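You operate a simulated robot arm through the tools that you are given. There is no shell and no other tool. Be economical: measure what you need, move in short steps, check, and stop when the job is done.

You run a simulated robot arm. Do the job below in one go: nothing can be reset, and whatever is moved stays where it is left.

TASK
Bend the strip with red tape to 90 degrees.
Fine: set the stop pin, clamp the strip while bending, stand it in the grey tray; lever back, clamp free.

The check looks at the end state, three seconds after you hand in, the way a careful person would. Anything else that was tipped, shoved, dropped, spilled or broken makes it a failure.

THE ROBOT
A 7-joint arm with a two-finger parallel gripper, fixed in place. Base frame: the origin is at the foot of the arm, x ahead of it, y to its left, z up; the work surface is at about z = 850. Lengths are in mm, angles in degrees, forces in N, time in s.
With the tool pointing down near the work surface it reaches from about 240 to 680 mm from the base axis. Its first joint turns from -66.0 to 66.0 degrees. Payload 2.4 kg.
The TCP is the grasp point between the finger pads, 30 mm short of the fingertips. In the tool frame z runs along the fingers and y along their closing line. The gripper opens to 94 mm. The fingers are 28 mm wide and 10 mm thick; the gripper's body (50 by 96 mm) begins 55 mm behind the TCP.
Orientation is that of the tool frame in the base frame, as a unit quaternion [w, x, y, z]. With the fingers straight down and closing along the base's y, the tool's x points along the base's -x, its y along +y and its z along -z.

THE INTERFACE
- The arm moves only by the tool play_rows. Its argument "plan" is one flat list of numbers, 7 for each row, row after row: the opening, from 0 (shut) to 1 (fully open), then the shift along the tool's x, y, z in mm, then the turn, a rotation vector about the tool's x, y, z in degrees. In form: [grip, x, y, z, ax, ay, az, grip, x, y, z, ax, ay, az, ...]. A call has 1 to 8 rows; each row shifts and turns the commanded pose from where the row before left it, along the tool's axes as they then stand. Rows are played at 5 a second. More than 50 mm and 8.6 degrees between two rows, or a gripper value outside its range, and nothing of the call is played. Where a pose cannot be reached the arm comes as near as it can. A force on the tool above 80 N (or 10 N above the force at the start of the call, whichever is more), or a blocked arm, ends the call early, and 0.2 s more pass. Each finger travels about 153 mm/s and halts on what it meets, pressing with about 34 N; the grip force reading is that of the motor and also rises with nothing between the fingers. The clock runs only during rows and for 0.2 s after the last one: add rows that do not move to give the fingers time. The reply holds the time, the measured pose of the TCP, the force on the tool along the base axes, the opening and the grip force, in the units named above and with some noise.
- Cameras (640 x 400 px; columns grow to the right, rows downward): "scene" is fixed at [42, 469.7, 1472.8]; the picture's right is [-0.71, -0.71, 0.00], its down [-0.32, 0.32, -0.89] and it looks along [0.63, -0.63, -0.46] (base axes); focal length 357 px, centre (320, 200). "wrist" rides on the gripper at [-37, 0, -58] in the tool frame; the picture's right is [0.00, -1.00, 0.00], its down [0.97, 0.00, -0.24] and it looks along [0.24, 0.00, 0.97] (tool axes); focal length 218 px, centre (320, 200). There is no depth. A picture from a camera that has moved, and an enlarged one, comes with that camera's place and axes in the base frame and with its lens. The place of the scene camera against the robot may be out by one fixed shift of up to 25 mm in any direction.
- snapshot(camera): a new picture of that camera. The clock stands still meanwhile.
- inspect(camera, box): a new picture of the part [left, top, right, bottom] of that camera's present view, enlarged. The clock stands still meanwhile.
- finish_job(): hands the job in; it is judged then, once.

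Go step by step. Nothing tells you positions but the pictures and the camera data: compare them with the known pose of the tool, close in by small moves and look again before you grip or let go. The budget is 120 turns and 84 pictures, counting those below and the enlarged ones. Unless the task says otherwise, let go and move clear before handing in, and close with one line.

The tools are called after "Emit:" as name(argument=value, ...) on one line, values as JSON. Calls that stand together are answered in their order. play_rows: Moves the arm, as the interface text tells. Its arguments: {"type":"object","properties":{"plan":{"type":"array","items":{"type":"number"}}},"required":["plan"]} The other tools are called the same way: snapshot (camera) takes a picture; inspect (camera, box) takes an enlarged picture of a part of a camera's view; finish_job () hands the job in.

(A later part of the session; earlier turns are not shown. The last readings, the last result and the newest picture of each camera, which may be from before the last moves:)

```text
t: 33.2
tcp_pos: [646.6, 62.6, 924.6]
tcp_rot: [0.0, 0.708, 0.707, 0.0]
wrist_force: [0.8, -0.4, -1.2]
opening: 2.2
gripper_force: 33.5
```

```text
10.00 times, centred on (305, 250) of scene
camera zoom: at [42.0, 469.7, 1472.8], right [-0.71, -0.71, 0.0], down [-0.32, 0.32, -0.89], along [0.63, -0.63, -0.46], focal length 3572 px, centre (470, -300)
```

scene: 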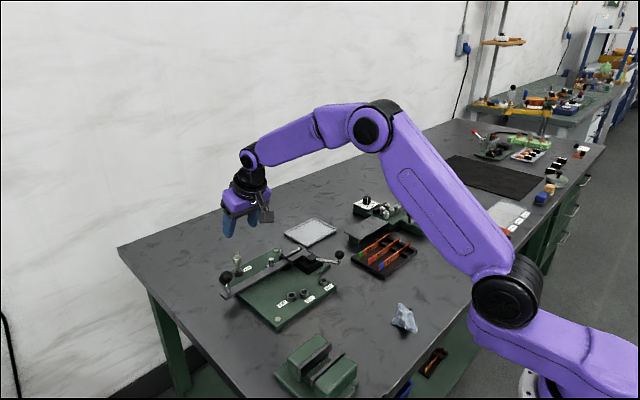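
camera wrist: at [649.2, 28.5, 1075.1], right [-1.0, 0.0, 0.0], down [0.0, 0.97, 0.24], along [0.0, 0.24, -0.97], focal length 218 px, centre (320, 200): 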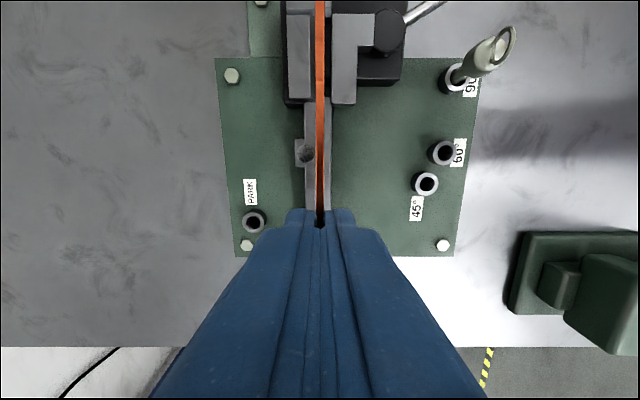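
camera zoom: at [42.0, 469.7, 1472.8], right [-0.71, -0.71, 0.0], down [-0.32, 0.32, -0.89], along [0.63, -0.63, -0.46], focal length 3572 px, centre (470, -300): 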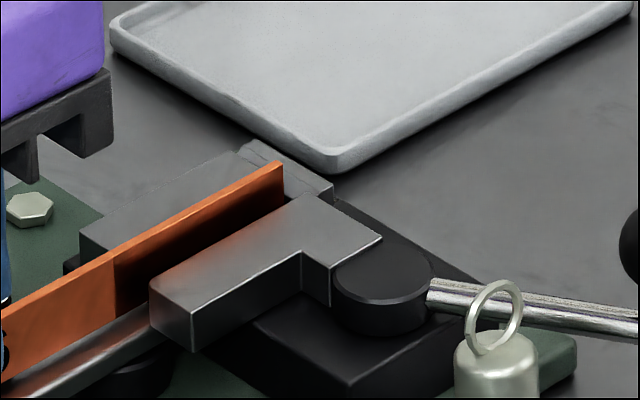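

Emit:
play_rows(plan=[0, -1, 0, 0, 0, 0, 0, 0, 0, 0, 0, 0, 0, 0])

Emit:
play_rows(plan=[0, -1, 0, 0, 0, 0, 0, 0, 0, 0, 0, 0, 0, 0])

Emit:
play_rows(plan=[0, -1, 0, 0, 0, 0, 0, 0, 0, 0, 0, 0, 0, 0])

Emit:
inspect(camera="scene", box=[280, 230, 330, 270])

```text
t: 33.8
tcp_pos: [646.7, 59.7, 924.9]
tcp_rot: [0.0, 0.708, 0.706, 0.0]
wrist_force: [0.1, -0.5, -0.9]
opening: 1.9
gripper_force: 34.4
```

```text
t: 34.4
tcp_pos: [645.7, 59.4, 923.7]
tcp_rot: [0.0, 0.707, 0.707, 0.0]
wrist_force: [0.5, 0.1, -1.1]
opening: 1.9
gripper_force: 33.8
```

```text
t: 35.0
tcp_pos: [646.4, 57.7, 923.8]
tcp_rot: [0.0, 0.707, 0.707, 0.0]
wrist_force: [0.5, -0.2, -0.5]
opening: 2.0
gripper_force: 33.8
```

```text
10.00 times, centred on (305, 250) of scene
camera zoom: at [42.0, 469.7, 1472.8], right [-0.71, -0.71, 0.0], down [-0.32, 0.32, -0.89], along [0.63, -0.63, -0.46], focal length 3572 px, centre (470, -300)
```

zoom: 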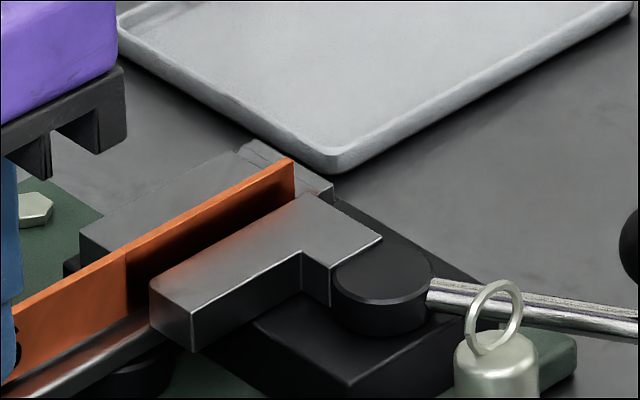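

Emit:
play_rows(plan=[0, -1, 0, 0, 0, 0, 0, 0, 0, 0, 0, 0, 0, 0])

Emit:
play_rows(plan=[0, -1, 0, 0, 0, 0, 0, 0, 0, 0, 0, 0, 0, 0])

Emit:
inspect(camera="wrist", box=[260, 0, 380, 220])

```text
t: 35.6
tcp_pos: [646.1, 57.4, 923.9]
tcp_rot: [0.0, 0.706, 0.708, -0.001]
wrist_force: [0.1, -1.2, -0.7]
opening: 2.0
gripper_force: 34.4
```

```text
t: 36.2
tcp_pos: [646.4, 56.0, 925.5]
tcp_rot: [0.0, 0.706, 0.708, -0.001]
wrist_force: [-0.6, 4.5, 0.1]
opening: 2.2
gripper_force: 34.2
```

```text
1.82 times, centred on (320, 110) of wrist
camera zoom: at [647.2, 19.1, 981.6], right [-1.0, 0.0, 0.0], down [0.0, 0.97, 0.24], along [0.0, 0.24, -0.97], focal length 397 px, centre (320, 364)
```

zoom: 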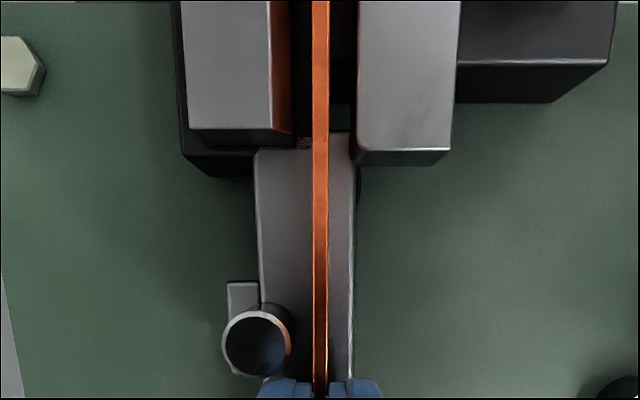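

There's a light contact in y. I'm checking whether it's the strip on the stop or the finger on the roller post.

Emit:
inspect(camera="wrist", box=[280, 160, 340, 230])

Emit:
inspect(camera="scene", box=[250, 235, 320, 285])

```text
5.71 times, centred on (310, 195) of wrist
camera zoom: at [647.2, 19.1, 981.6], right [-1.0, 0.0, 0.0], down [0.0, 0.97, 0.24], along [0.0, 0.24, -0.97], focal length 1247 px, centre (377, 229)
```

zoom: 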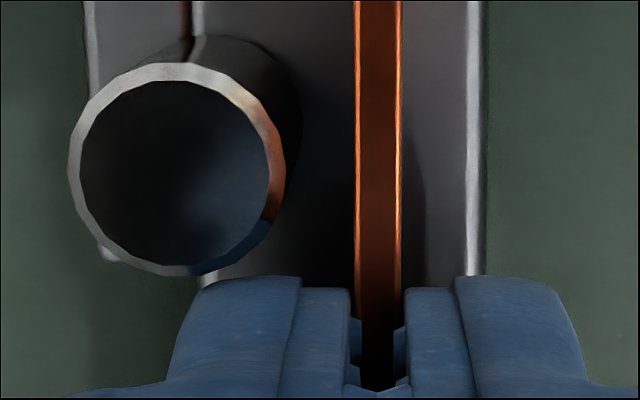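

```text
8.00 times, centred on (285, 260) of scene
camera zoom: at [41.9, 469.8, 1472.8], right [-0.71, -0.71, 0.0], down [-0.32, 0.32, -0.89], along [0.63, -0.63, -0.46], focal length 2857 px, centre (600, -280)
```

zoom: 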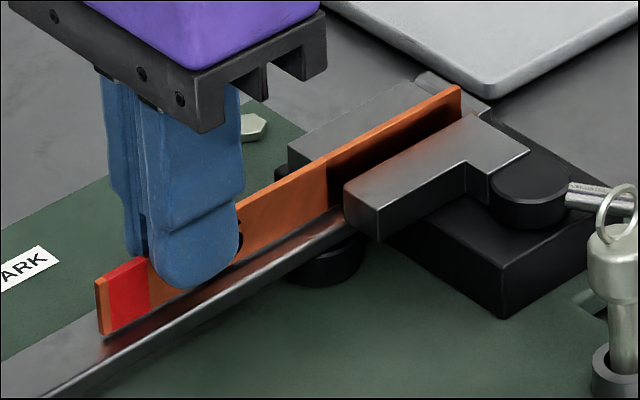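

The strip end is at the stop with the bend line at the jaw edge, and the finger just clears the post. I'm seating it and moving it toward the fixed jaw.

Emit:
play_rows(plan=[0, 0, 0, 2, 0, 0, 0, 0, 0, 1.5, 0, 0, 0, 0, 0, 0, 0, 0, 0, 0, 0])

Emit:
play_rows(plan=[0, 0, 1, 0.5, 0, 0, 0, 0, 0, 0, 0, 0, 0, 0])

Emit:
play_rows(plan=[0, 0, 1, 0, 0, 0, 0, 0, 0, 0, 0, 0, 0, 0])

Emit:
inspect(camera="wrist", box=[260, 0, 380, 220])

```text
t: 37.0
tcp_pos: [646.7, 56.8, 922.5]
tcp_rot: [0.0, 0.707, 0.707, 0.0]
wrist_force: [-2.5, 6.0, 2.6]
opening: 2.2
gripper_force: 33.8
```

```text
t: 37.6
tcp_pos: [648.4, 56.1, 921.4]
tcp_rot: [-0.001, 0.707, 0.707, 0.0]
wrist_force: [-6.6, 6.9, 12.3]
opening: 2.2
gripper_force: 34.5
```

```text
t: 38.2
tcp_pos: [650.6, 55.4, 923.1]
tcp_rot: [0.001, 0.708, 0.706, 0.001]
wrist_force: [-9.8, 8.1, 18.4]
opening: 2.2
gripper_force: 34.3
```

```text
1.82 times, centred on (320, 110) of wrist
camera zoom: at [650.9, 19.0, 979.8], right [-1.0, 0.0, 0.0], down [0.0, 0.97, 0.24], along [0.0, 0.24, -0.97], focal length 397 px, centre (320, 364)
```

zoom: 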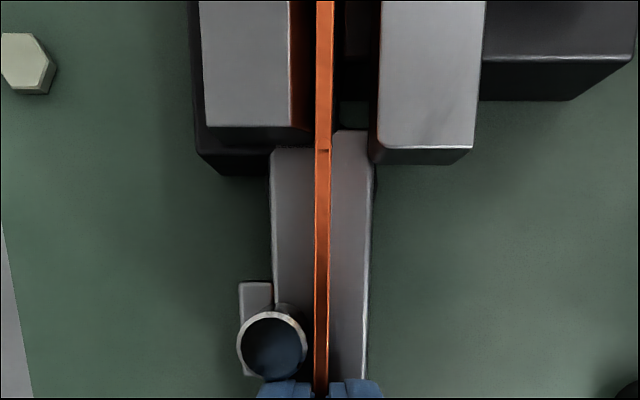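

The strip is against the fixed jaw with the bend line at the jaw edge. I'm easing the pressure, opening slightly and rising clear.

Emit:
play_rows(plan=[0, 0, 0, -0.8, 0, 0, 0, 0.03, 0, 0, 0, 0, 0, 0, 0.09, 0, 0, 0, 0, 0, 0, 0.09, 0, 0, 0, 0, 0, 0])

Emit:
inspect(camera="wrist", box=[260, 0, 380, 240])

```text
t: 39.2
tcp_pos: [649.4, 55.7, 921.9]
tcp_rot: [0.0, 0.707, 0.708, 0.0]
wrist_force: [-2.6, 3.0, -1.3]
opening: 6.7
gripper_force: 0.1
```

```text
1.67 times, centred on (320, 120) of wrist
camera zoom: at [650.6, 18.1, 979.1], right [-1.0, 0.0, 0.0], down [0.0, 0.97, 0.24], along [0.0, 0.24, -0.97], focal length 364 px, centre (320, 333)
```

zoom: 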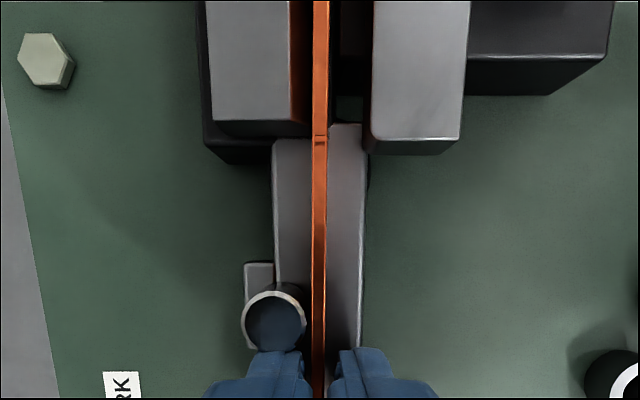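

Emit:
play_rows(plan=[0.09, 0, 0, -3, 0, 0, 0, 0.09, 0, 0, -4, 0, 0, 0, 0.09, 0, 0, 0, 0, 0, 0])

Emit:
inspect(camera="wrist", box=[260, 0, 380, 240])

```text
t: 40.0
tcp_pos: [650.6, 55.3, 928.8]
tcp_rot: [-0.001, 0.707, 0.707, 0.0]
wrist_force: [0.3, 2.0, 0.4]
opening: 8.5
gripper_force: 0.1
```

```text
1.67 times, centred on (320, 120) of wrist
camera zoom: at [651.0, 18.3, 987.3], right [-1.0, 0.0, 0.0], down [0.0, 0.97, 0.24], along [0.0, 0.24, -0.97], focal length 364 px, centre (320, 333)
```

zoom: 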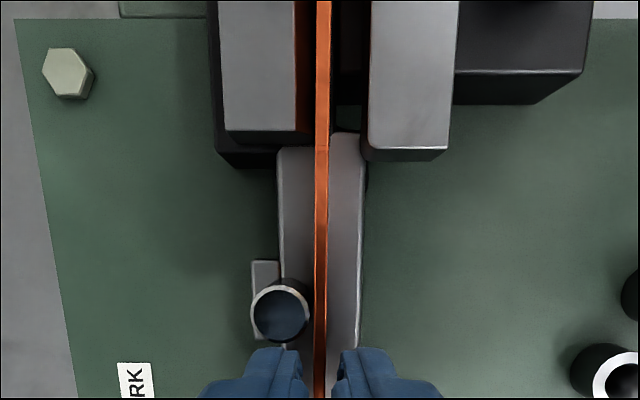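

The strip stands in the slot by itself. I'm rising clear and moving to the clamp handle knob near (537, -88, 919).

Emit:
play_rows(plan=[0.09, 0, 0, -20, 0, 0, 0, 0.3, 0, 0, -40, 0, 0, 0, 0.45, 0, 0, -40, 0, 0, 0, 0.45, -35.8, -28.3, 0, 0, 0, 0, 0.45, -35.8, -28.3, 0, 0, 0, 0, 0.45, -35.8, -28.3, 0, 0, 0, 0, 0.45, -35.8, -28.3, 0, 0, 0, 0, 0.45, 0, 0, 0, 0, 0, 8])

Emit:
play_rows(plan=[0.45, 0, 0, 0, 0, 0, 8, 0.45, 0, 0, 0, 0, 0, 8, 0.45, 0, 0, 0, 0, 0, 8, 0.45, 0, 0, 0, 0, 0, 8, 0.45, 0, 0, 0, 0, 0, 8, 0.45, 0, 0, 0, 0, 0, 8, 0.45, 0, 0, 0, 0, 0, 5, 0.45, 0, 0, 0, 0, 0, 0])

Emit:
snapshot(camera="wrist")

Emit:
inspect(camera="scene", box=[210, 210, 370, 310])

```text
t: 41.8
tcp_pos: [536.3, -89.0, 1029.9]
tcp_rot: [0.0, 0.755, 0.656, 0.0]
wrist_force: [-0.5, 0.5, -0.9]
opening: 42.2
gripper_force: 0.0
```

```text
t: 43.6
tcp_pos: [536.7, -87.6, 1028.8]
tcp_rot: [0.0, 0.968, 0.25, -0.001]
wrist_force: [0.1, 1.0, 0.4]
opening: 41.8
gripper_force: 0.1
```

```text
33 pictures are left
camera wrist: at [504.9, -105.8, 1087.0], right [-0.48, 0.88, 0.0], down [0.85, 0.47, 0.24], along [0.21, 0.12, -0.97], focal length 218 px, centre (320, 200)
```

wrist: 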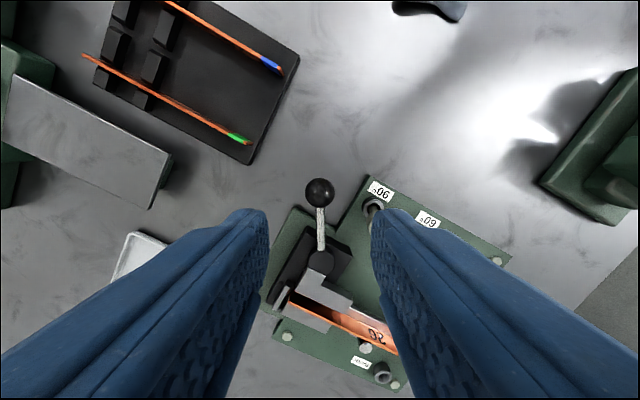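

```text
4.00 times, centred on (290, 260) of scene
camera zoom: at [42.0, 469.7, 1472.8], right [-0.71, -0.71, 0.0], down [-0.32, 0.32, -0.89], along [0.63, -0.63, -0.46], focal length 1429 px, centre (440, -40)
```

zoom: 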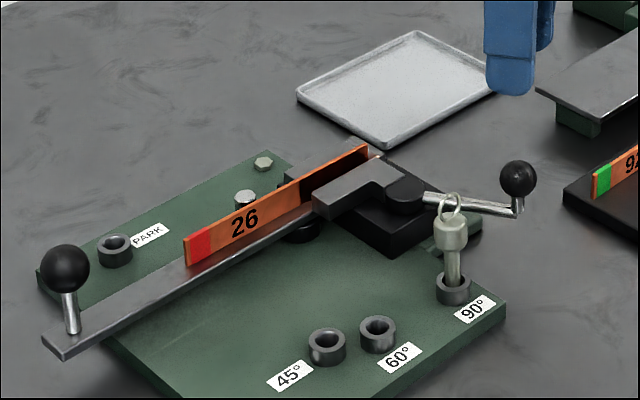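

The knob is centred between the fingers. I'm going down and gripping it.

Emit:
play_rows(plan=[0.45, -0.5, 0, 40, 0, 0, 0, 0.45, -0.4, 0, 40, 0, 0, 0, 0.45, 0, 0, 14, 0, 0, 0, 0.45, 0, 0, 14, 0, 0, 0, 0.45, 0, 0, 0, 0, 0, 0, 0.3, 0, 0, 0, 0, 0, 0, 0.2, 0, 0, 0, 0, 0, 0, 0.15, 0, 0, 0, 0, 0, 0])

Emit:
inspect(camera="wrist", box=[240, 150, 440, 350])

```text
t: 45.4
tcp_pos: [536.1, -88.0, 921.1]
tcp_rot: [0.0, 0.968, 0.251, 0.0]
wrist_force: [-0.4, -0.9, -4.3]
opening: 23.3
gripper_force: 44.9
```

```text
2.00 times, centred on (340, 250) of wrist
camera zoom: at [504.4, -107.4, 979.1], right [-0.48, 0.87, 0.0], down [0.85, 0.47, 0.24], along [0.21, 0.12, -0.97], focal length 436 px, centre (280, 100)
```

zoom: 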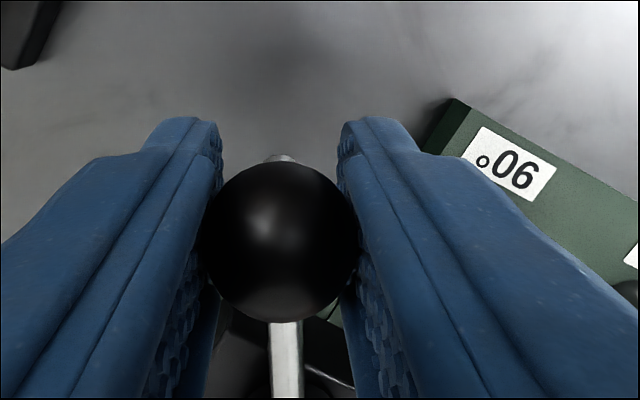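

I've got the knob. I'm trying a small counter-clockwise turn and will see how it responds.

Emit:
play_rows(plan=[0.15, 0.4, 7.63, 0, 0, 0, -6, 0.15, 0.4, 7.63, 0, 0, 0, -6, 0.15, 0, 0, 0, 0, 0, 0])

Emit:
snapshot(camera="wrist")

```text
t: 46.2
tcp_pos: [544.4, -101.8, 920.7]
tcp_rot: [0.0, 0.936, 0.351, 0.0]
wrist_force: [0.5, -1.6, -3.8]
opening: 23.3
gripper_force: 45.4
```

```text
30 pictures are left
camera wrist: at [517.9, -125.9, 979.1], right [-0.66, 0.75, 0.0], down [0.73, 0.64, 0.24], along [0.18, 0.16, -0.97], focal length 218 px, centre (320, 200)
```

wrist: 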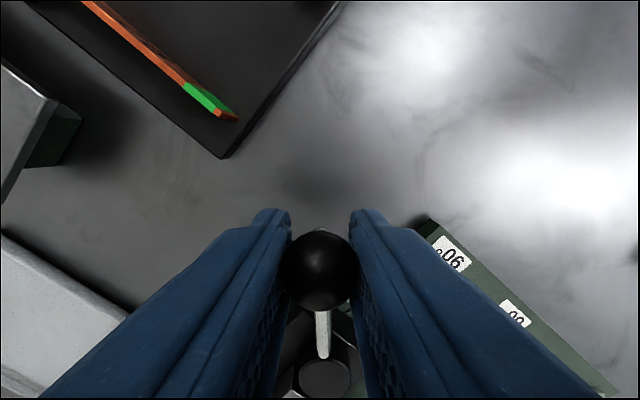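

It turns freely, so I'm continuing.

Emit:
play_rows(plan=[0.15, 0.4, 7.63, 0, 0, 0, -6, 0.15, 0.4, 7.63, 0, 0, 0, -6, 0.15, 0.4, 7.63, 0, 0, 0, -6, 0.15, 0.4, 7.63, 0, 0, 0, -6, 0.15, 0, 0, 0, 0, 0, 0])

Emit:
inspect(camera="scene", box=[270, 225, 350, 285])

```text
t: 47.4
tcp_pos: [568.8, -118.5, 920.9]
tcp_rot: [0.001, 0.843, 0.538, 0.001]
wrist_force: [4.8, 3.3, 0.0]
opening: 23.3
gripper_force: 45.3
```

```text
6.67 times, centred on (310, 255) of scene
camera zoom: at [42.1, 469.8, 1472.8], right [-0.71, -0.71, 0.0], down [-0.32, 0.32, -0.89], along [0.63, -0.63, -0.46], focal length 2381 px, centre (387, -167)
```

zoom: 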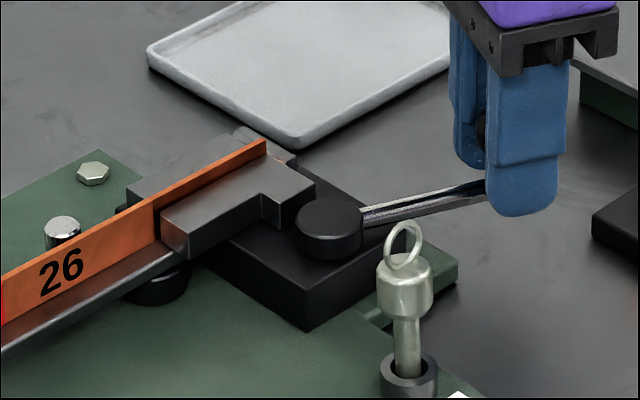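

The jaw is closing, so this is the right direction. I'm continuing in smaller groups and watching the force.

Emit:
play_rows(plan=[0.15, 0.4, 7.63, 0, 0, 0, -6, 0.15, 0.4, 7.63, 0, 0, 0, -6, 0.15, 0, 0, 0, 0, 0, 0])

Emit:
play_rows(plan=[0.15, 0.4, 7.63, 0, 0, 0, -6, 0.15, 0, 0, 0, 0, 0, 0])

Emit:
play_rows(plan=[0.15, 0.4, 7.63, 0, 0, 0, -6, 0.15, 0, 0, 0, 0, 0, 0])

Emit:
inspect(camera="scene", box=[270, 225, 350, 285])

```text
t: 48.2
tcp_pos: [584.1, -123.5, 921.7]
tcp_rot: [0.002, 0.782, 0.624, 0.001]
wrist_force: [6.2, 9.9, 1.4]
opening: 23.3
gripper_force: 45.1
```

```text
t: 48.8
tcp_pos: [589.9, -123.9, 921.9]
tcp_rot: [0.0, 0.747, 0.665, 0.0]
wrist_force: [-0.5, 13.7, 11.6]
opening: 23.5
gripper_force: 45.1
```

```text
t: 49.4
tcp_pos: [597.8, -123.9, 921.2]
tcp_rot: [-0.001, 0.713, 0.701, -0.001]
wrist_force: [-8.6, 17.5, 16.2]
opening: 23.2
gripper_force: 45.5
```

```text
6.67 times, centred on (310, 255) of scene
camera zoom: at [41.4, 470.2, 1472.7], right [-0.71, -0.71, 0.0], down [-0.32, 0.32, -0.89], along [0.63, -0.63, -0.46], focal length 2381 px, centre (387, -167)
```

zoom: 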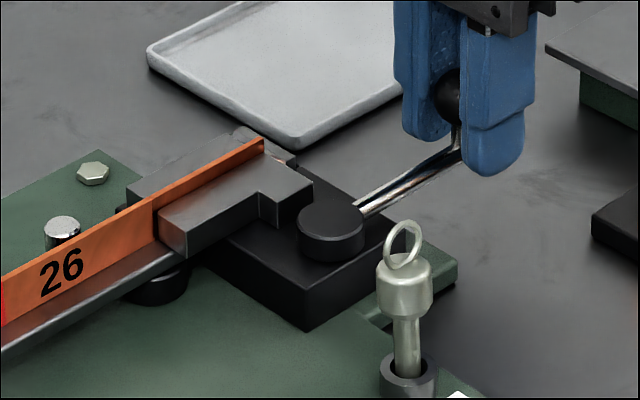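

I'm correcting the arc radius, since radial force is building up, and tightening a bit further.

Emit:
play_rows(plan=[0.15, 1.8, 0, -0.5, 0, 0, 0, 0.15, 0, 0, 0, 0, 0, 0])

Emit:
play_rows(plan=[0.15, 0.4, 7, 0, 0, 0, -6, 0.15, 0, 0, 0, 0, 0, 0])

Emit:
play_rows(plan=[0.15, 0.4, 7, 0, 0, 0, -6, 0.15, 0, 0, 0, 0, 0, 0])

```text
t: 50.0
tcp_pos: [598.2, -125.2, 920.3]
tcp_rot: [0.0, 0.714, 0.7, 0.0]
wrist_force: [-2.7, 8.9, 6.2]
opening: 23.4
gripper_force: 44.9
```

```text
t: 50.6
tcp_pos: [600.1, -124.7, 918.9]
tcp_rot: [-0.009, 0.676, 0.737, -0.006]
wrist_force: [-48.7, 7.7, 24.7]
opening: 23.3
gripper_force: 45.5
```

```text
t: 51.0
tcp_pos: [598.1, -125.8, 919.1]
tcp_rot: [-0.022, 0.642, 0.766, -0.013]
wrist_force: [-17.9, 3.0, 18.5]
opening: 23.6
gripper_force: 45.5
stopped in row 2: the force on the tool passed its limit (the readings are from after the stop); the commanded pose is now the measured one
```

The clamp is hard against its stop, so the strip is clamped. I'm releasing the knob, rising, and correcting the small tilt picked up from the load.

Emit:
play_rows(plan=[0.3, 0, 0, 0, 0, 0, 0, 0.45, 0, 0, 0, 0, 0, 0, 0.45, 0, 0, 0, 0, 0, 0, 0.45, 0, 0, -20, 0, 0, 0, 0.45, 0, 0, -40, 0, 0, 0, 0.45, 0, 0, -40, -2.76, -0.97, 0, 0.45, 0, 0, 0, 0, 0, 0])

Emit:
inspect(camera="scene", box=[210, 210, 370, 310])

Emit:
snapshot(camera="wrist")

```text
t: 52.6
tcp_pos: [605.6, -125.9, 1020.3]
tcp_rot: [0.002, 0.644, 0.765, 0.002]
wrist_force: [0.1, 0.1, -0.2]
opening: 42.2
gripper_force: 0.1
```

```text
4.00 times, centred on (290, 260) of scene
camera zoom: at [42.0, 469.7, 1472.8], right [-0.71, -0.71, 0.0], down [-0.32, 0.32, -0.89], along [0.63, -0.63, -0.46], focal length 1429 px, centre (440, -40)
```

zoom: 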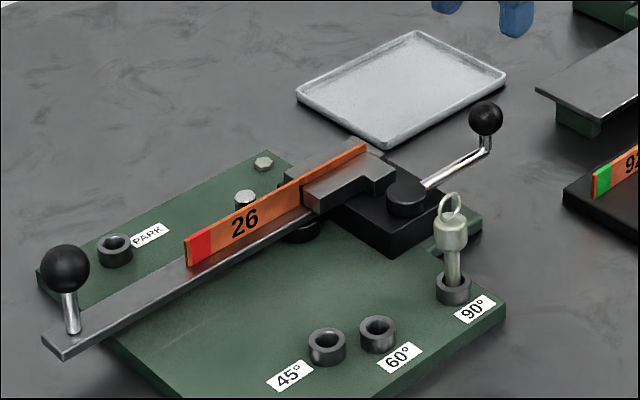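

```text
26 pictures are left
camera wrist: at [611.2, -163.0, 1077.7], right [-0.98, -0.17, -0.01], down [-0.17, 0.96, 0.24], along [-0.04, 0.24, -0.97], focal length 218 px, centre (320, 200)
```

wrist: 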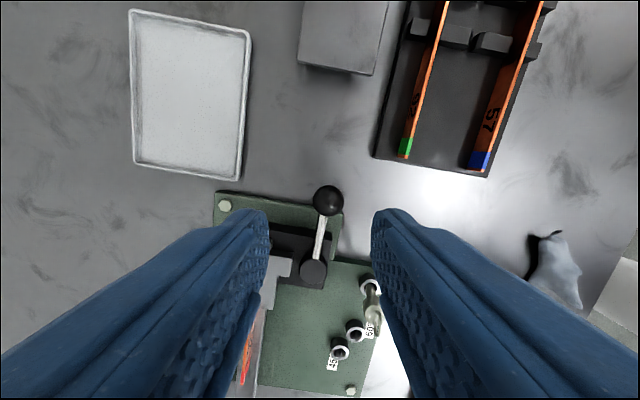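

The jaw grips the strip firmly. Next I move to the lever knob near (651, 169, 931) with the fingers closing along x.

Emit:
play_rows(plan=[0.6, 0, 0, 0, 0, 0, 9.8, 0.6, 42.1, 6.5, 0, 0, 0, 0, 0.6, 42.1, 6.5, 0, 0, 0, 0, 0.6, 42.1, 6.5, 0, 0, 0, 0, 0.6, 42.1, 6.5, 0, 0, 0, 0, 0.6, 42.1, 6.5, 0, 0, 0, 0, 0.6, 42.1, 6.5, 0, 0, 0, 0, 0.6, 42.1, 6.5, 0, 0, 0, 0])

```text
refused: row 1 steps farther than a row can; nothing moved
```

Emit:
play_rows(plan=[0.6, 42.1, 0, 0, 0, 0, 4.9, 0.6, 42.1, 6.5, 0, 0, 0, 4.9, 0.6, 42.1, 6.5, 0, 0, 0, 0, 0.6, 42.1, 6.5, 0, 0, 0, 0, 0.6, 42.1, 6.5, 0, 0, 0, 0, 0.6, 42.1, 6.5, 0, 0, 0, 0, 0.6, 42.1, 6.5, 0, 0, 0, 0, 0.6, 0, 0, 0, 0, 0, 0])

Emit:
snapshot(camera="wrist")

```text
t: 54.4
tcp_pos: [631.6, 171.9, 1019.5]
tcp_rot: [0.001, 0.706, 0.708, 0.002]
wrist_force: [-0.3, -0.2, -0.2]
opening: 56.5
gripper_force: 0.1
```

```text
25 pictures are left
camera wrist: at [631.7, 133.6, 1077.8], right [-1.0, 0.0, -0.01], down [0.0, 0.97, 0.24], along [0.01, 0.24, -0.97], focal length 218 px, centre (320, 200)
```

wrist: 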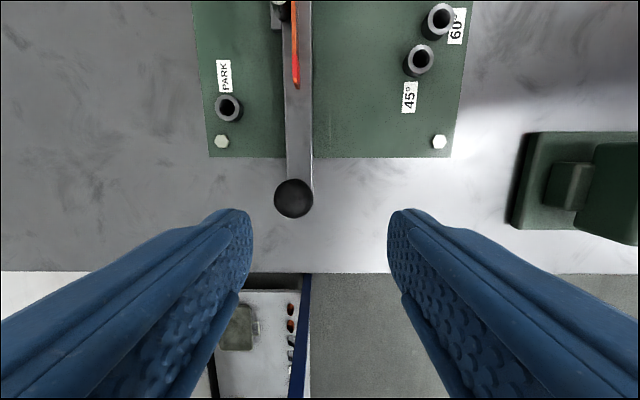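

Emit:
play_rows(plan=[0.6, -3, 20, 0, 0, 0, 0, 0.6, 0, 0, 40, 0, 0, 0, 0.6, 0, 0, 28, 0, 0, 0, 0.6, 0, 0, 18, 0, 0, 0, 0.6, 0, 0, 0, 0, 0, 0])

Emit:
snapshot(camera="wrist")

```text
t: 55.6
tcp_pos: [654.0, 165.5, 932.3]
tcp_rot: [0.001, 0.707, 0.708, 0.002]
wrist_force: [-0.2, 0.3, -0.1]
opening: 56.5
gripper_force: 0.1
```

```text
24 pictures are left
camera wrist: at [654.4, 127.8, 989.9], right [-1.0, 0.0, -0.01], down [0.0, 0.97, 0.24], along [0.01, 0.24, -0.97], focal length 218 px, centre (320, 200)
```

wrist: 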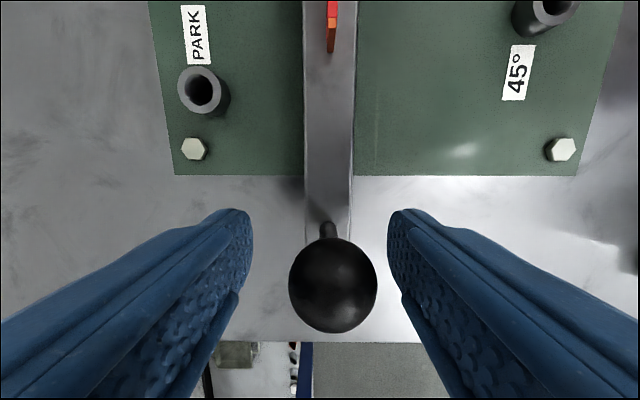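

Emit:
play_rows(plan=[0.6, 3.5, -3.2, 0, 0, 0, 0, 0.45, 0, 0, 0, 0, 0, 0, 0.3, 0, 0, 0, 0, 0, 0, 0.2, 0, 0, 0, 0, 0, 0, 0.2, 0, 0, 0, 0, 0, 0])

```text
t: 56.8
tcp_pos: [649.7, 168.5, 932.5]
tcp_rot: [0.002, 0.707, 0.708, 0.003]
wrist_force: [-1.0, 0.5, 0.8]
opening: 27.1
gripper_force: 45.1
```

The knob is held. I'm swinging the lever about the estimated pivot (651, -5) in short steps, watching forces.

Emit:
play_rows(plan=[0.2, -0.66, -15.16, 0, 0, 0, -5, 0.2, -0.66, -15.16, 0, 0, 0, -5, 0.2, 0, 0, 0, 0, 0, 0])

Emit:
play_rows(plan=[0.2, -0.66, -15.16, 0, 0, 0, -5, 0.2, -0.66, -15.16, 0, 0, 0, -5, 0.2, 0, 0, 0, 0, 0, 0])

Emit:
inspect(camera="scene", box=[210, 210, 370, 310])

```text
t: 57.6
tcp_pos: [619.9, 166.6, 932.6]
tcp_rot: [0.004, 0.642, 0.767, 0.003]
wrist_force: [13.2, 3.0, 1.6]
opening: 27.2
gripper_force: 44.9
```

```text
t: 58.4
tcp_pos: [589.9, 158.6, 932.9]
tcp_rot: [0.003, 0.573, 0.819, 0.001]
wrist_force: [13.3, 0.3, -0.7]
opening: 27.0
gripper_force: 44.8
```

```text
4.00 times, centred on (290, 260) of scene
camera zoom: at [42.3, 469.7, 1472.8], right [-0.71, -0.71, 0.0], down [-0.32, 0.32, -0.89], along [0.63, -0.63, -0.46], focal length 1429 px, centre (440, -40)
```

zoom: 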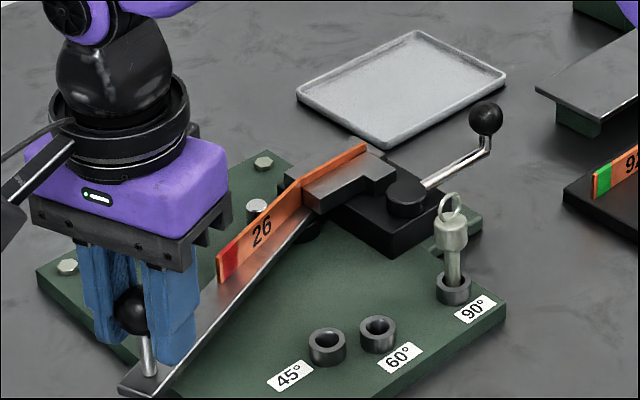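

It's bending nicely with about 13 N of drive force and almost no radial force. I'm continuing.

Emit:
play_rows(plan=[0.2, -0.66, -15.16, 0, 0, 0, -5, 0.2, -0.66, -15.16, 0, 0, 0, -5, 0.2, -0.66, -15.16, 0, 0, 0, -5, 0.2, -0.66, -15.16, 0, 0, 0, -5, 0.2, 0, 0, 0, 0, 0, 0])

Emit:
play_rows(plan=[0.2, -0.66, -15.16, 0, 0, 0, -5, 0.2, -0.66, -15.16, 0, 0, 0, -5, 0.2, -0.66, -15.16, 0, 0, 0, -5, 0.2, -0.66, -15.16, 0, 0, 0, -5, 0.2, 0, 0, 0, 0, 0, 0])

Emit:
inspect(camera="scene", box=[230, 210, 390, 310])

```text
t: 59.6
tcp_pos: [539.2, 127.9, 931.6]
tcp_rot: [0.004, 0.42, 0.907, 0.002]
wrist_force: [18.0, -2.3, 3.3]
opening: 27.1
gripper_force: 45.2
```

```text
t: 60.8
tcp_pos: [503.2, 82.5, 931.8]
tcp_rot: [0.007, 0.256, 0.967, 0.002]
wrist_force: [10.2, 7.2, 33.4]
opening: 27.2
gripper_force: 44.6
```

```text
4.00 times, centred on (310, 260) of scene
camera zoom: at [41.7, 469.8, 1472.8], right [-0.71, -0.71, 0.0], down [-0.32, 0.32, -0.89], along [0.63, -0.63, -0.46], focal length 1429 px, centre (360, -40)
```

zoom: 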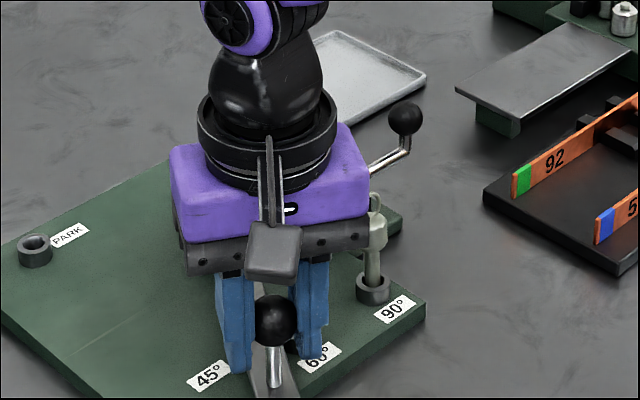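

A vertical force has built up from drift, so I'm relieving it before the last part.

Emit:
play_rows(plan=[0.2, 0, 0, -1.2, 0, 0, 0, 0.2, 0, 0, 0, 0, 0, 0])

Emit:
play_rows(plan=[0.2, -0.66, -15.16, -0.3, 0, 0, -5, 0.2, 0, 0, 0, 0, 0, 0])

Emit:
play_rows(plan=[0.2, -0.66, -15.16, -0.3, 0, 0, -5, 0.2, 0, 0, 0, 0, 0, 0])

Emit:
play_rows(plan=[0.2, -0.66, -15.16, -0.3, 0, 0, -5, 0.2, 0, 0, 0, 0, 0, 0])

```text
t: 61.4
tcp_pos: [501.0, 82.5, 932.0]
tcp_rot: [0.004, 0.257, 0.966, 0.001]
wrist_force: [11.6, 6.7, 13.4]
opening: 27.3
gripper_force: 45.0
```

```text
t: 62.0
tcp_pos: [494.4, 67.2, 932.8]
tcp_rot: [0.005, 0.216, 0.976, 0.0]
wrist_force: [23.4, 0.8, -14.8]
opening: 27.3
gripper_force: 45.4
```

```text
t: 62.6
tcp_pos: [489.4, 54.1, 932.1]
tcp_rot: [0.007, 0.171, 0.985, 0.002]
wrist_force: [28.3, -1.4, -27.6]
opening: 27.2
gripper_force: 45.2
```

```text
t: 63.2
tcp_pos: [485.4, 41.2, 932.7]
tcp_rot: [0.007, 0.128, 0.992, 0.001]
wrist_force: [26.5, 4.2, -20.7]
opening: 27.2
gripper_force: 45.0
```

I refit the pivot to about (649, 0) with a radius of 168.5. I'm correcting the radial offset and pushing on toward the pin.

Emit:
play_rows(plan=[0.2, -2.5, 0, 0.9, 0, 0, 0, 0.2, 0, 0, 0, 0, 0, 0])

Emit:
play_rows(plan=[0.2, -0.64, -14.7, 0, 0, 0, -5, 0.2, 0, 0, 0, 0, 0, 0])

Emit:
play_rows(plan=[0.2, -0.64, -14.7, 0, 0, 0, -5, 0.2, 0, 0, 0, 0, 0, 0])

Emit:
snapshot(camera="wrist")

```text
t: 63.8
tcp_pos: [484.2, 40.2, 932.9]
tcp_rot: [0.004, 0.129, 0.992, 0.0]
wrist_force: [4.8, 7.8, 7.6]
opening: 27.5
gripper_force: 44.6
```

```text
t: 64.4
tcp_pos: [481.6, 25.8, 932.8]
tcp_rot: [0.004, 0.083, 0.997, -0.001]
wrist_force: [10.0, 11.7, 18.3]
opening: 27.6
gripper_force: 44.9
```

```text
t: 65.0
tcp_pos: [479.5, 9.7, 932.5]
tcp_rot: [0.006, 0.041, 0.999, -0.001]
wrist_force: [11.1, 10.3, 18.0]
opening: 27.3
gripper_force: 45.5
```

```text
21 pictures are left
camera wrist: at [516.7, 6.5, 991.0], right [-0.08, -1.0, 0.0], down [-0.97, 0.08, 0.23], along [-0.23, 0.02, -0.97], focal length 218 px, centre (320, 200)
```

wrist: 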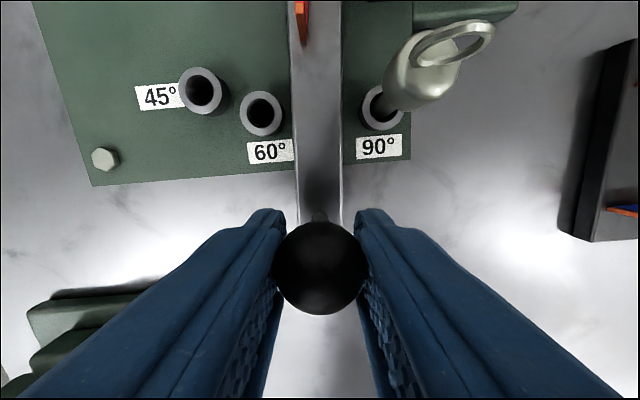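

The lever is a few degrees short of the pin. I'm continuing gently until it stops.

Emit:
play_rows(plan=[0.2, -0.23, -8.82, -0.6, 0, 0, -3, 0.2, 0, 0, 0, 0, 0, 0])

Emit:
play_rows(plan=[0.2, -0.23, -8.82, 0, 0, 0, -3, 0.2, 0, 0, 0, 0, 0, 0])

Emit:
play_rows(plan=[0.2, -0.1, -4.4, 0, 0, 0, -1.5, 0.2, 0, 0, 0, 0, 0, 0])

Emit:
snapshot(camera="wrist")

```text
t: 65.6
tcp_pos: [479.5, 2.3, 932.6]
tcp_rot: [0.006, 0.016, 1.0, 0.0]
wrist_force: [9.1, 11.2, 25.3]
opening: 27.4
gripper_force: 44.8
```

```text
t: 66.2
tcp_pos: [478.8, -8.1, 933.2]
tcp_rot: [0.005, -0.01, 1.0, -0.001]
wrist_force: [16.8, 12.1, 8.3]
opening: 27.3
gripper_force: 44.6
```

```text
t: 66.8
tcp_pos: [478.8, -11.7, 931.7]
tcp_rot: [0.005, -0.024, 1.0, -0.001]
wrist_force: [11.1, 17.4, 18.8]
opening: 27.2
gripper_force: 44.3
```

```text
20 pictures are left
camera wrist: at [516.7, -9.9, 990.8], right [0.05, -1.0, 0.0], down [-0.97, -0.05, 0.23], along [-0.23, -0.01, -0.97], focal length 218 px, centre (320, 200)
```

wrist: 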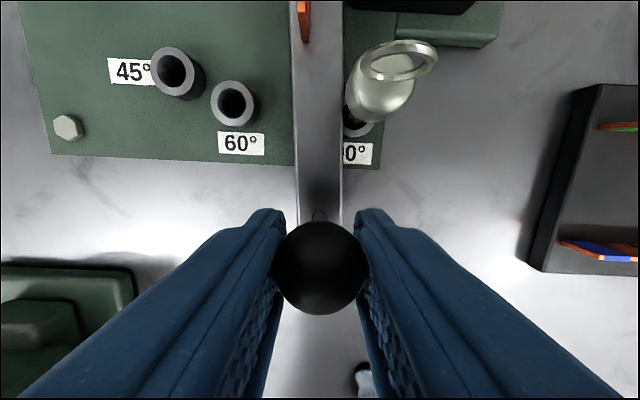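

Emit:
play_rows(plan=[0.2, 0, -2.9, -0.6, 0, 0, -1, 0.2, 0, 0, 0, 0, 0, 0])

Emit:
play_rows(plan=[0.2, 0, -2.9, 0, 0, 0, -1, 0.2, 0, 0, 0, 0, 0, 0])

Emit:
play_rows(plan=[0.2, 0, -2.9, 0, 0, 0, -1, 0.2, 0, 0, 0, 0, 0, 0])

Emit:
inspect(camera="wrist", box=[260, 0, 440, 200])

```text
t: 67.4
tcp_pos: [479.6, -13.2, 932.3]
tcp_rot: [0.004, -0.033, 0.999, 0.0]
wrist_force: [15.3, 21.3, -5.9]
opening: 27.5
gripper_force: 44.9
```

```text
t: 68.0
tcp_pos: [480.2, -14.0, 932.2]
tcp_rot: [0.003, -0.043, 0.999, 0.0]
wrist_force: [18.1, 26.8, -23.8]
opening: 27.3
gripper_force: 44.9
```

```text
t: 68.6
tcp_pos: [479.6, -16.7, 933.6]
tcp_rot: [0.002, -0.053, 0.999, 0.001]
wrist_force: [13.4, 33.7, -31.8]
opening: 27.5
gripper_force: 45.1
```

```text
2.00 times, centred on (350, 100) of wrist
camera zoom: at [516.8, -12.3, 991.0], right [0.11, -0.99, 0.0], down [-0.97, -0.1, 0.24], along [-0.23, -0.03, -0.97], focal length 436 px, centre (260, 400)
```

zoom: 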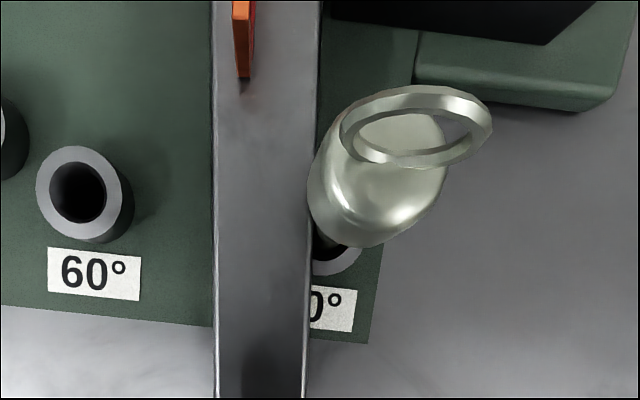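

Emit:
play_rows(plan=[0.2, 0, -2.9, 0.5, 0, 0, 0, 0.2, 0, 0, 0, 0, 0, 0])

Emit:
play_rows(plan=[0.2, 0, -2.9, 0.5, 0, 0, 0, 0.2, 0, 0, 0, 0, 0, 0])

Emit:
inspect(camera="wrist", box=[260, 0, 440, 200])

```text
t: 69.2
tcp_pos: [479.8, -16.2, 932.0]
tcp_rot: [0.002, -0.055, 0.999, 0.001]
wrist_force: [7.8, 40.7, -22.0]
opening: 27.2
gripper_force: 45.4
```

```text
t: 69.8
tcp_pos: [479.2, -17.3, 933.4]
tcp_rot: [0.001, -0.055, 0.998, 0.001]
wrist_force: [-1.1, 49.3, -7.0]
opening: 27.2
gripper_force: 45.3
```

```text
2.00 times, centred on (350, 100) of wrist
camera zoom: at [516.9, -13.4, 991.1], right [0.11, -0.99, 0.0], down [-0.97, -0.11, 0.24], along [-0.24, -0.02, -0.97], focal length 436 px, centre (260, 400)
```

zoom: 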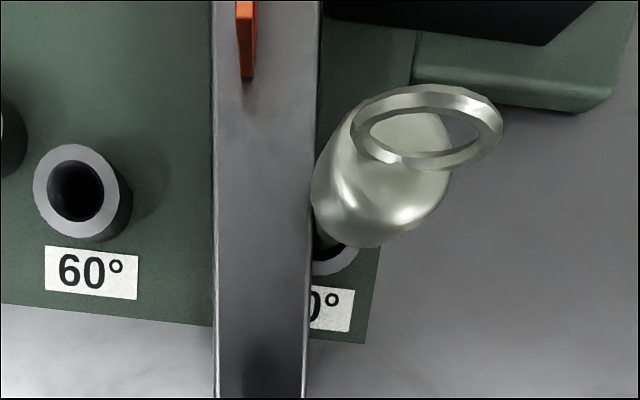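

The lever is firmly against the 90° pin at about 50 N. I'm relieving the load and swinging it back.

Emit:
play_rows(plan=[0.2, 0, 5.8, 0, 0, 0, 0, 0.2, -0.64, 14.7, 0, 0, 0, 5, 0.2, -0.64, 14.7, 0, 0, 0, 5, 0.2, 0, 0, 0, 0, 0, 0])

Emit:
snapshot(camera="wrist")

```text
t: 70.8
tcp_pos: [477.8, 6.9, 933.7]
tcp_rot: [0.003, 0.041, 0.999, 0.0]
wrist_force: [-1.1, -3.9, -6.9]
opening: 27.2
gripper_force: 45.1
```

```text
17 pictures are left
camera wrist: at [515.5, 3.7, 991.3], right [-0.08, -1.0, 0.0], down [-0.97, 0.08, 0.23], along [-0.23, 0.02, -0.97], focal length 218 px, centre (320, 200)
```

wrist: 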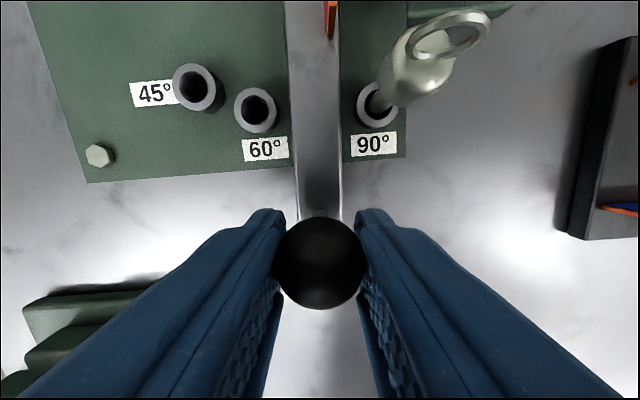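

Emit:
play_rows(plan=[0.2, -0.64, 14.7, 0, 0, 0, 5, 0.2, -0.64, 14.7, 0, 0, 0, 5, 0.2, -0.64, 14.7, 0, 0, 0, 5, 0.2, -0.64, 14.7, 0, 0, 0, 5, 0.2, -0.64, 14.7, 0, 0, 0, 5, 0.2, 0, 0, 0, 0, 0, 0])

Emit:
play_rows(plan=[0.2, -0.64, 14.7, 0, 0, 0, 5, 0.2, -0.64, 14.7, 0, 0, 0, 5, 0.2, -0.64, 14.7, 0, 0, 0, 5, 0.2, -0.64, 14.7, 0, 0, 0, 5, 0.2, 0, 0, 0, 0, 0, 0])

Emit:
play_rows(plan=[0.2, -0.64, 14.7, 0, 0, 0, 5, 0.2, -0.64, 14.7, 0, 0, 0, 5, 0.2, -0.64, 14.7, 0, 0, 0, 5, 0.2, -0.64, 14.7, 0, 0, 0, 5, 0.2, 0, 0, 0, 0, 0, 0])

```text
t: 72.2
tcp_pos: [499.0, 80.1, 933.5]
tcp_rot: [0.001, 0.253, 0.968, 0.0]
wrist_force: [-25.4, 13.9, 23.7]
opening: 27.5
gripper_force: 45.2
```

```text
t: 73.4
tcp_pos: [536.2, 125.7, 933.8]
tcp_rot: [0.0, 0.417, 0.909, -0.001]
wrist_force: [-18.7, 19.9, -15.2]
opening: 27.1
gripper_force: 45.2
```

```text
t: 74.6
tcp_pos: [584.7, 158.2, 932.5]
tcp_rot: [0.002, 0.568, 0.823, 0.0]
wrist_force: [-8.1, 20.0, -20.8]
opening: 27.2
gripper_force: 44.6
```

Emit:
play_rows(plan=[0.2, 2, 0, 0.8, 0, 0, 0, 0.2, -0.64, 14.7, 0, 0, 0, 5, 0.2, -0.64, 14.7, 0, 0, 0, 5, 0.2, -0.64, 14.7, 0, 0, 0, 5, 0.2, 0, 0, 0, 0, 0, 0])

Emit:
play_rows(plan=[0.2, -0.64, 14.7, 0, 0, 0, 5, 0.2, 0, 0, 0, 0, 0, 0])

Emit:
inspect(camera="scene", box=[200, 200, 360, 300])

```text
t: 75.8
tcp_pos: [627.6, 168.3, 932.2]
tcp_rot: [0.003, 0.67, 0.742, 0.003]
wrist_force: [-0.9, 18.0, -9.0]
opening: 27.3
gripper_force: 45.1
```

```text
t: 76.4
tcp_pos: [642.5, 169.7, 932.8]
tcp_rot: [0.001, 0.702, 0.712, 0.002]
wrist_force: [-0.2, 18.1, -8.7]
opening: 27.6
gripper_force: 45.2
```

```text
4.00 times, centred on (280, 250) of scene
camera zoom: at [42.2, 470.2, 1472.6], right [-0.71, -0.71, 0.0], down [-0.32, 0.32, -0.89], along [0.63, -0.63, -0.46], focal length 1429 px, centre (480, 0)
```

zoom: 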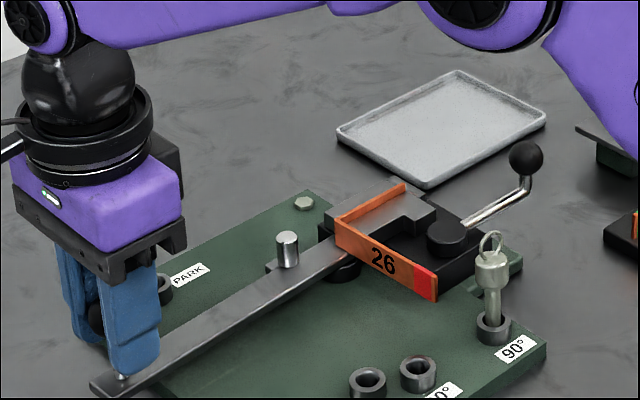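

The strip is bent. I'm bringing the lever the last few mm home.

Emit:
play_rows(plan=[0.2, 1.8, 5.5, 0.5, 0, 0, 1, 0.2, 0, 2, 0, 0, 0, 0, 0.2, 0, 0, 0, 0, 0, 0])

Emit:
play_rows(plan=[0.2, 0, 2, 0, 0, 0, 0, 0.2, 0, 0, 0, 0, 0, 0])

```text
t: 77.2
tcp_pos: [649.4, 169.3, 932.7]
tcp_rot: [0.002, 0.709, 0.706, 0.002]
wrist_force: [-4.5, 14.1, -2.6]
opening: 27.4
gripper_force: 45.2
```

```text
t: 77.8
tcp_pos: [650.0, 169.6, 933.2]
tcp_rot: [-0.001, 0.709, 0.705, 0.0]
wrist_force: [-26.6, 9.1, 6.4]
opening: 27.2
gripper_force: 44.6
```

The lever is home against its stop. I'm relieving, releasing and rising.

Emit:
play_rows(plan=[0.2, 1, -2.2, 0, 0, 0, 0, 0.2, 0, 0, 0, 0, 0, 0, 0.35, 0, 0, 0, 0, 0, 0, 0.55, 0, 0, 0, 0, 0, 0, 0.55, 0, 0, 0, 0, 0, 0, 0.55, 0, 0, -25, 0, 0, 0, 0.55, 0, 0, -40, 0, 0, 0, 0.55, 0, 0, -35, 0, 0, 0])

Emit:
play_rows(plan=[0.55, -38, 0, -10, 0, 0, 0, 0.55, -38, 0, -10, 0, 0, 0, 0.55, -38, 0, -10, 0, 0, 0, 0.55, -25, 0, 0, 0, 0, 0, 0.55, 0, 0, 0, 0, 0, 0])

Emit:
snapshot(camera="wrist")

```text
t: 79.6
tcp_pos: [648.6, 168.8, 1034.5]
tcp_rot: [0.002, 0.71, 0.704, 0.001]
wrist_force: [0.4, -0.2, -0.3]
opening: 51.6
gripper_force: 0.0
```

```text
t: 80.8
tcp_pos: [648.3, 30.1, 1060.8]
tcp_rot: [0.001, 0.71, 0.705, 0.002]
wrist_force: [-0.8, 0.2, 0.3]
opening: 51.6
gripper_force: 0.0
```

```text
15 pictures are left
camera wrist: at [648.1, -6.5, 1119.9], right [-1.0, 0.01, -0.01], down [0.0, 0.97, 0.24], along [0.01, 0.24, -0.97], focal length 218 px, centre (320, 200)
```

wrist: 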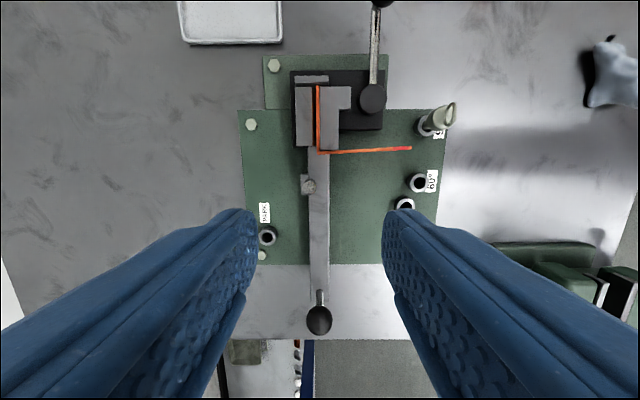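

Emit:
inspect(camera="wrist", box=[280, 60, 440, 180])

```text
3.33 times, centred on (360, 120) of wrist
camera zoom: at [648.1, -6.5, 1119.9], right [-1.0, 0.01, -0.01], down [0.0, 0.97, 0.24], along [0.01, 0.24, -0.97], focal length 728 px, centre (187, 467)
```

zoom: 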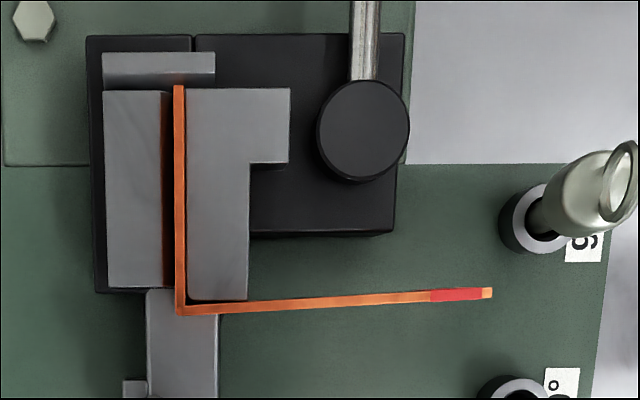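

The bend comes out at about 91° ± 1 in this view. Next I return to the clamp knob to open the clamp.

Emit:
play_rows(plan=[0.45, -38.8, -12.4, 0, 0, 0, 0, 0.45, -38.8, -12.4, 0, 0, 0, 0, 0.45, -38.8, -12.4, 0, 0, 0, 0, 0.45, -38.8, -12.4, 20, 0, 0, 0, 0.45, 0, 0, 40, 0, 0, 0, 0.45, 0, 0, 0, 0, 0, 0])

Emit:
snapshot(camera="wrist")

```text
t: 82.2
tcp_pos: [599.6, -123.5, 1000.8]
tcp_rot: [0.001, 0.71, 0.705, 0.002]
wrist_force: [-0.4, -0.2, -0.1]
opening: 42.4
gripper_force: 0.1
```

```text
13 pictures are left
camera wrist: at [599.9, -160.9, 1058.9], right [-1.0, 0.01, -0.01], down [0.0, 0.97, 0.24], along [0.01, 0.24, -0.97], focal length 218 px, centre (320, 200)
```

wrist: 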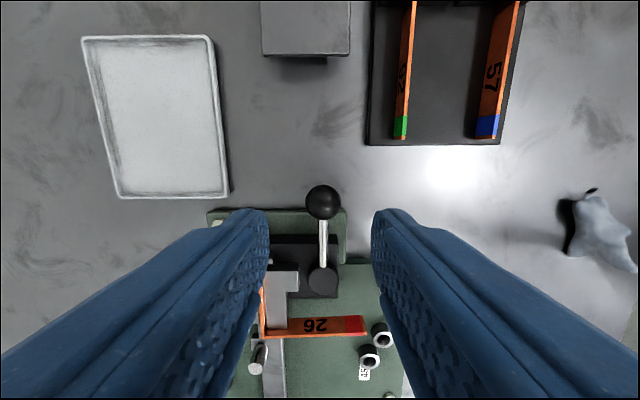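

The knob is at (600, -125). I'm descending, gripping and rotating it clockwise back to free the clamp.

Emit:
play_rows(plan=[0.45, -1, 0, 40, 0, 0, 0, 0.45, 0, 0, 25, 0, 0, 0, 0.45, 0, 0, 15, 0, 0, 0, 0.3, 0, 0, 0, 0, 0, 0, 0.2, 0, 0, 0, 0, 0, 0, 0.15, 0, 0, 0, 0, 0, 0, 0.15, 0, 0, 0, 0, 0, 0])

Emit:
play_rows(plan=[0.15, 0.37, -7, 0, 0, 0, 6, 0.15, 0.37, -7, 0, 0, 0, 6, 0.15, 0, 0, 0, 0, 0, 0])

Emit:
play_rows(plan=[0.15, 0.37, -7, 0, 0, 0, 6, 0.15, 0.37, -7, 0, 0, 0, 6, 0.15, 0.37, -7, 0, 0, 0, 6, 0.15, 0, 0, 0, 0, 0, 0])

```text
t: 83.8
tcp_pos: [599.6, -125.4, 922.6]
tcp_rot: [0.0, 0.71, 0.705, -0.001]
wrist_force: [-21.0, 0.2, 4.5]
opening: 25.5
gripper_force: 10.0
```

```text
t: 84.6
tcp_pos: [587.8, -123.9, 923.5]
tcp_rot: [0.004, 0.78, 0.626, 0.003]
wrist_force: [-1.9, -7.4, -0.9]
opening: 23.4
gripper_force: 45.3
```

```text
t: 85.6
tcp_pos: [565.0, -117.4, 922.9]
tcp_rot: [0.002, 0.869, 0.495, 0.003]
wrist_force: [-13.2, -16.9, 20.6]
opening: 23.5
gripper_force: 45.3
```

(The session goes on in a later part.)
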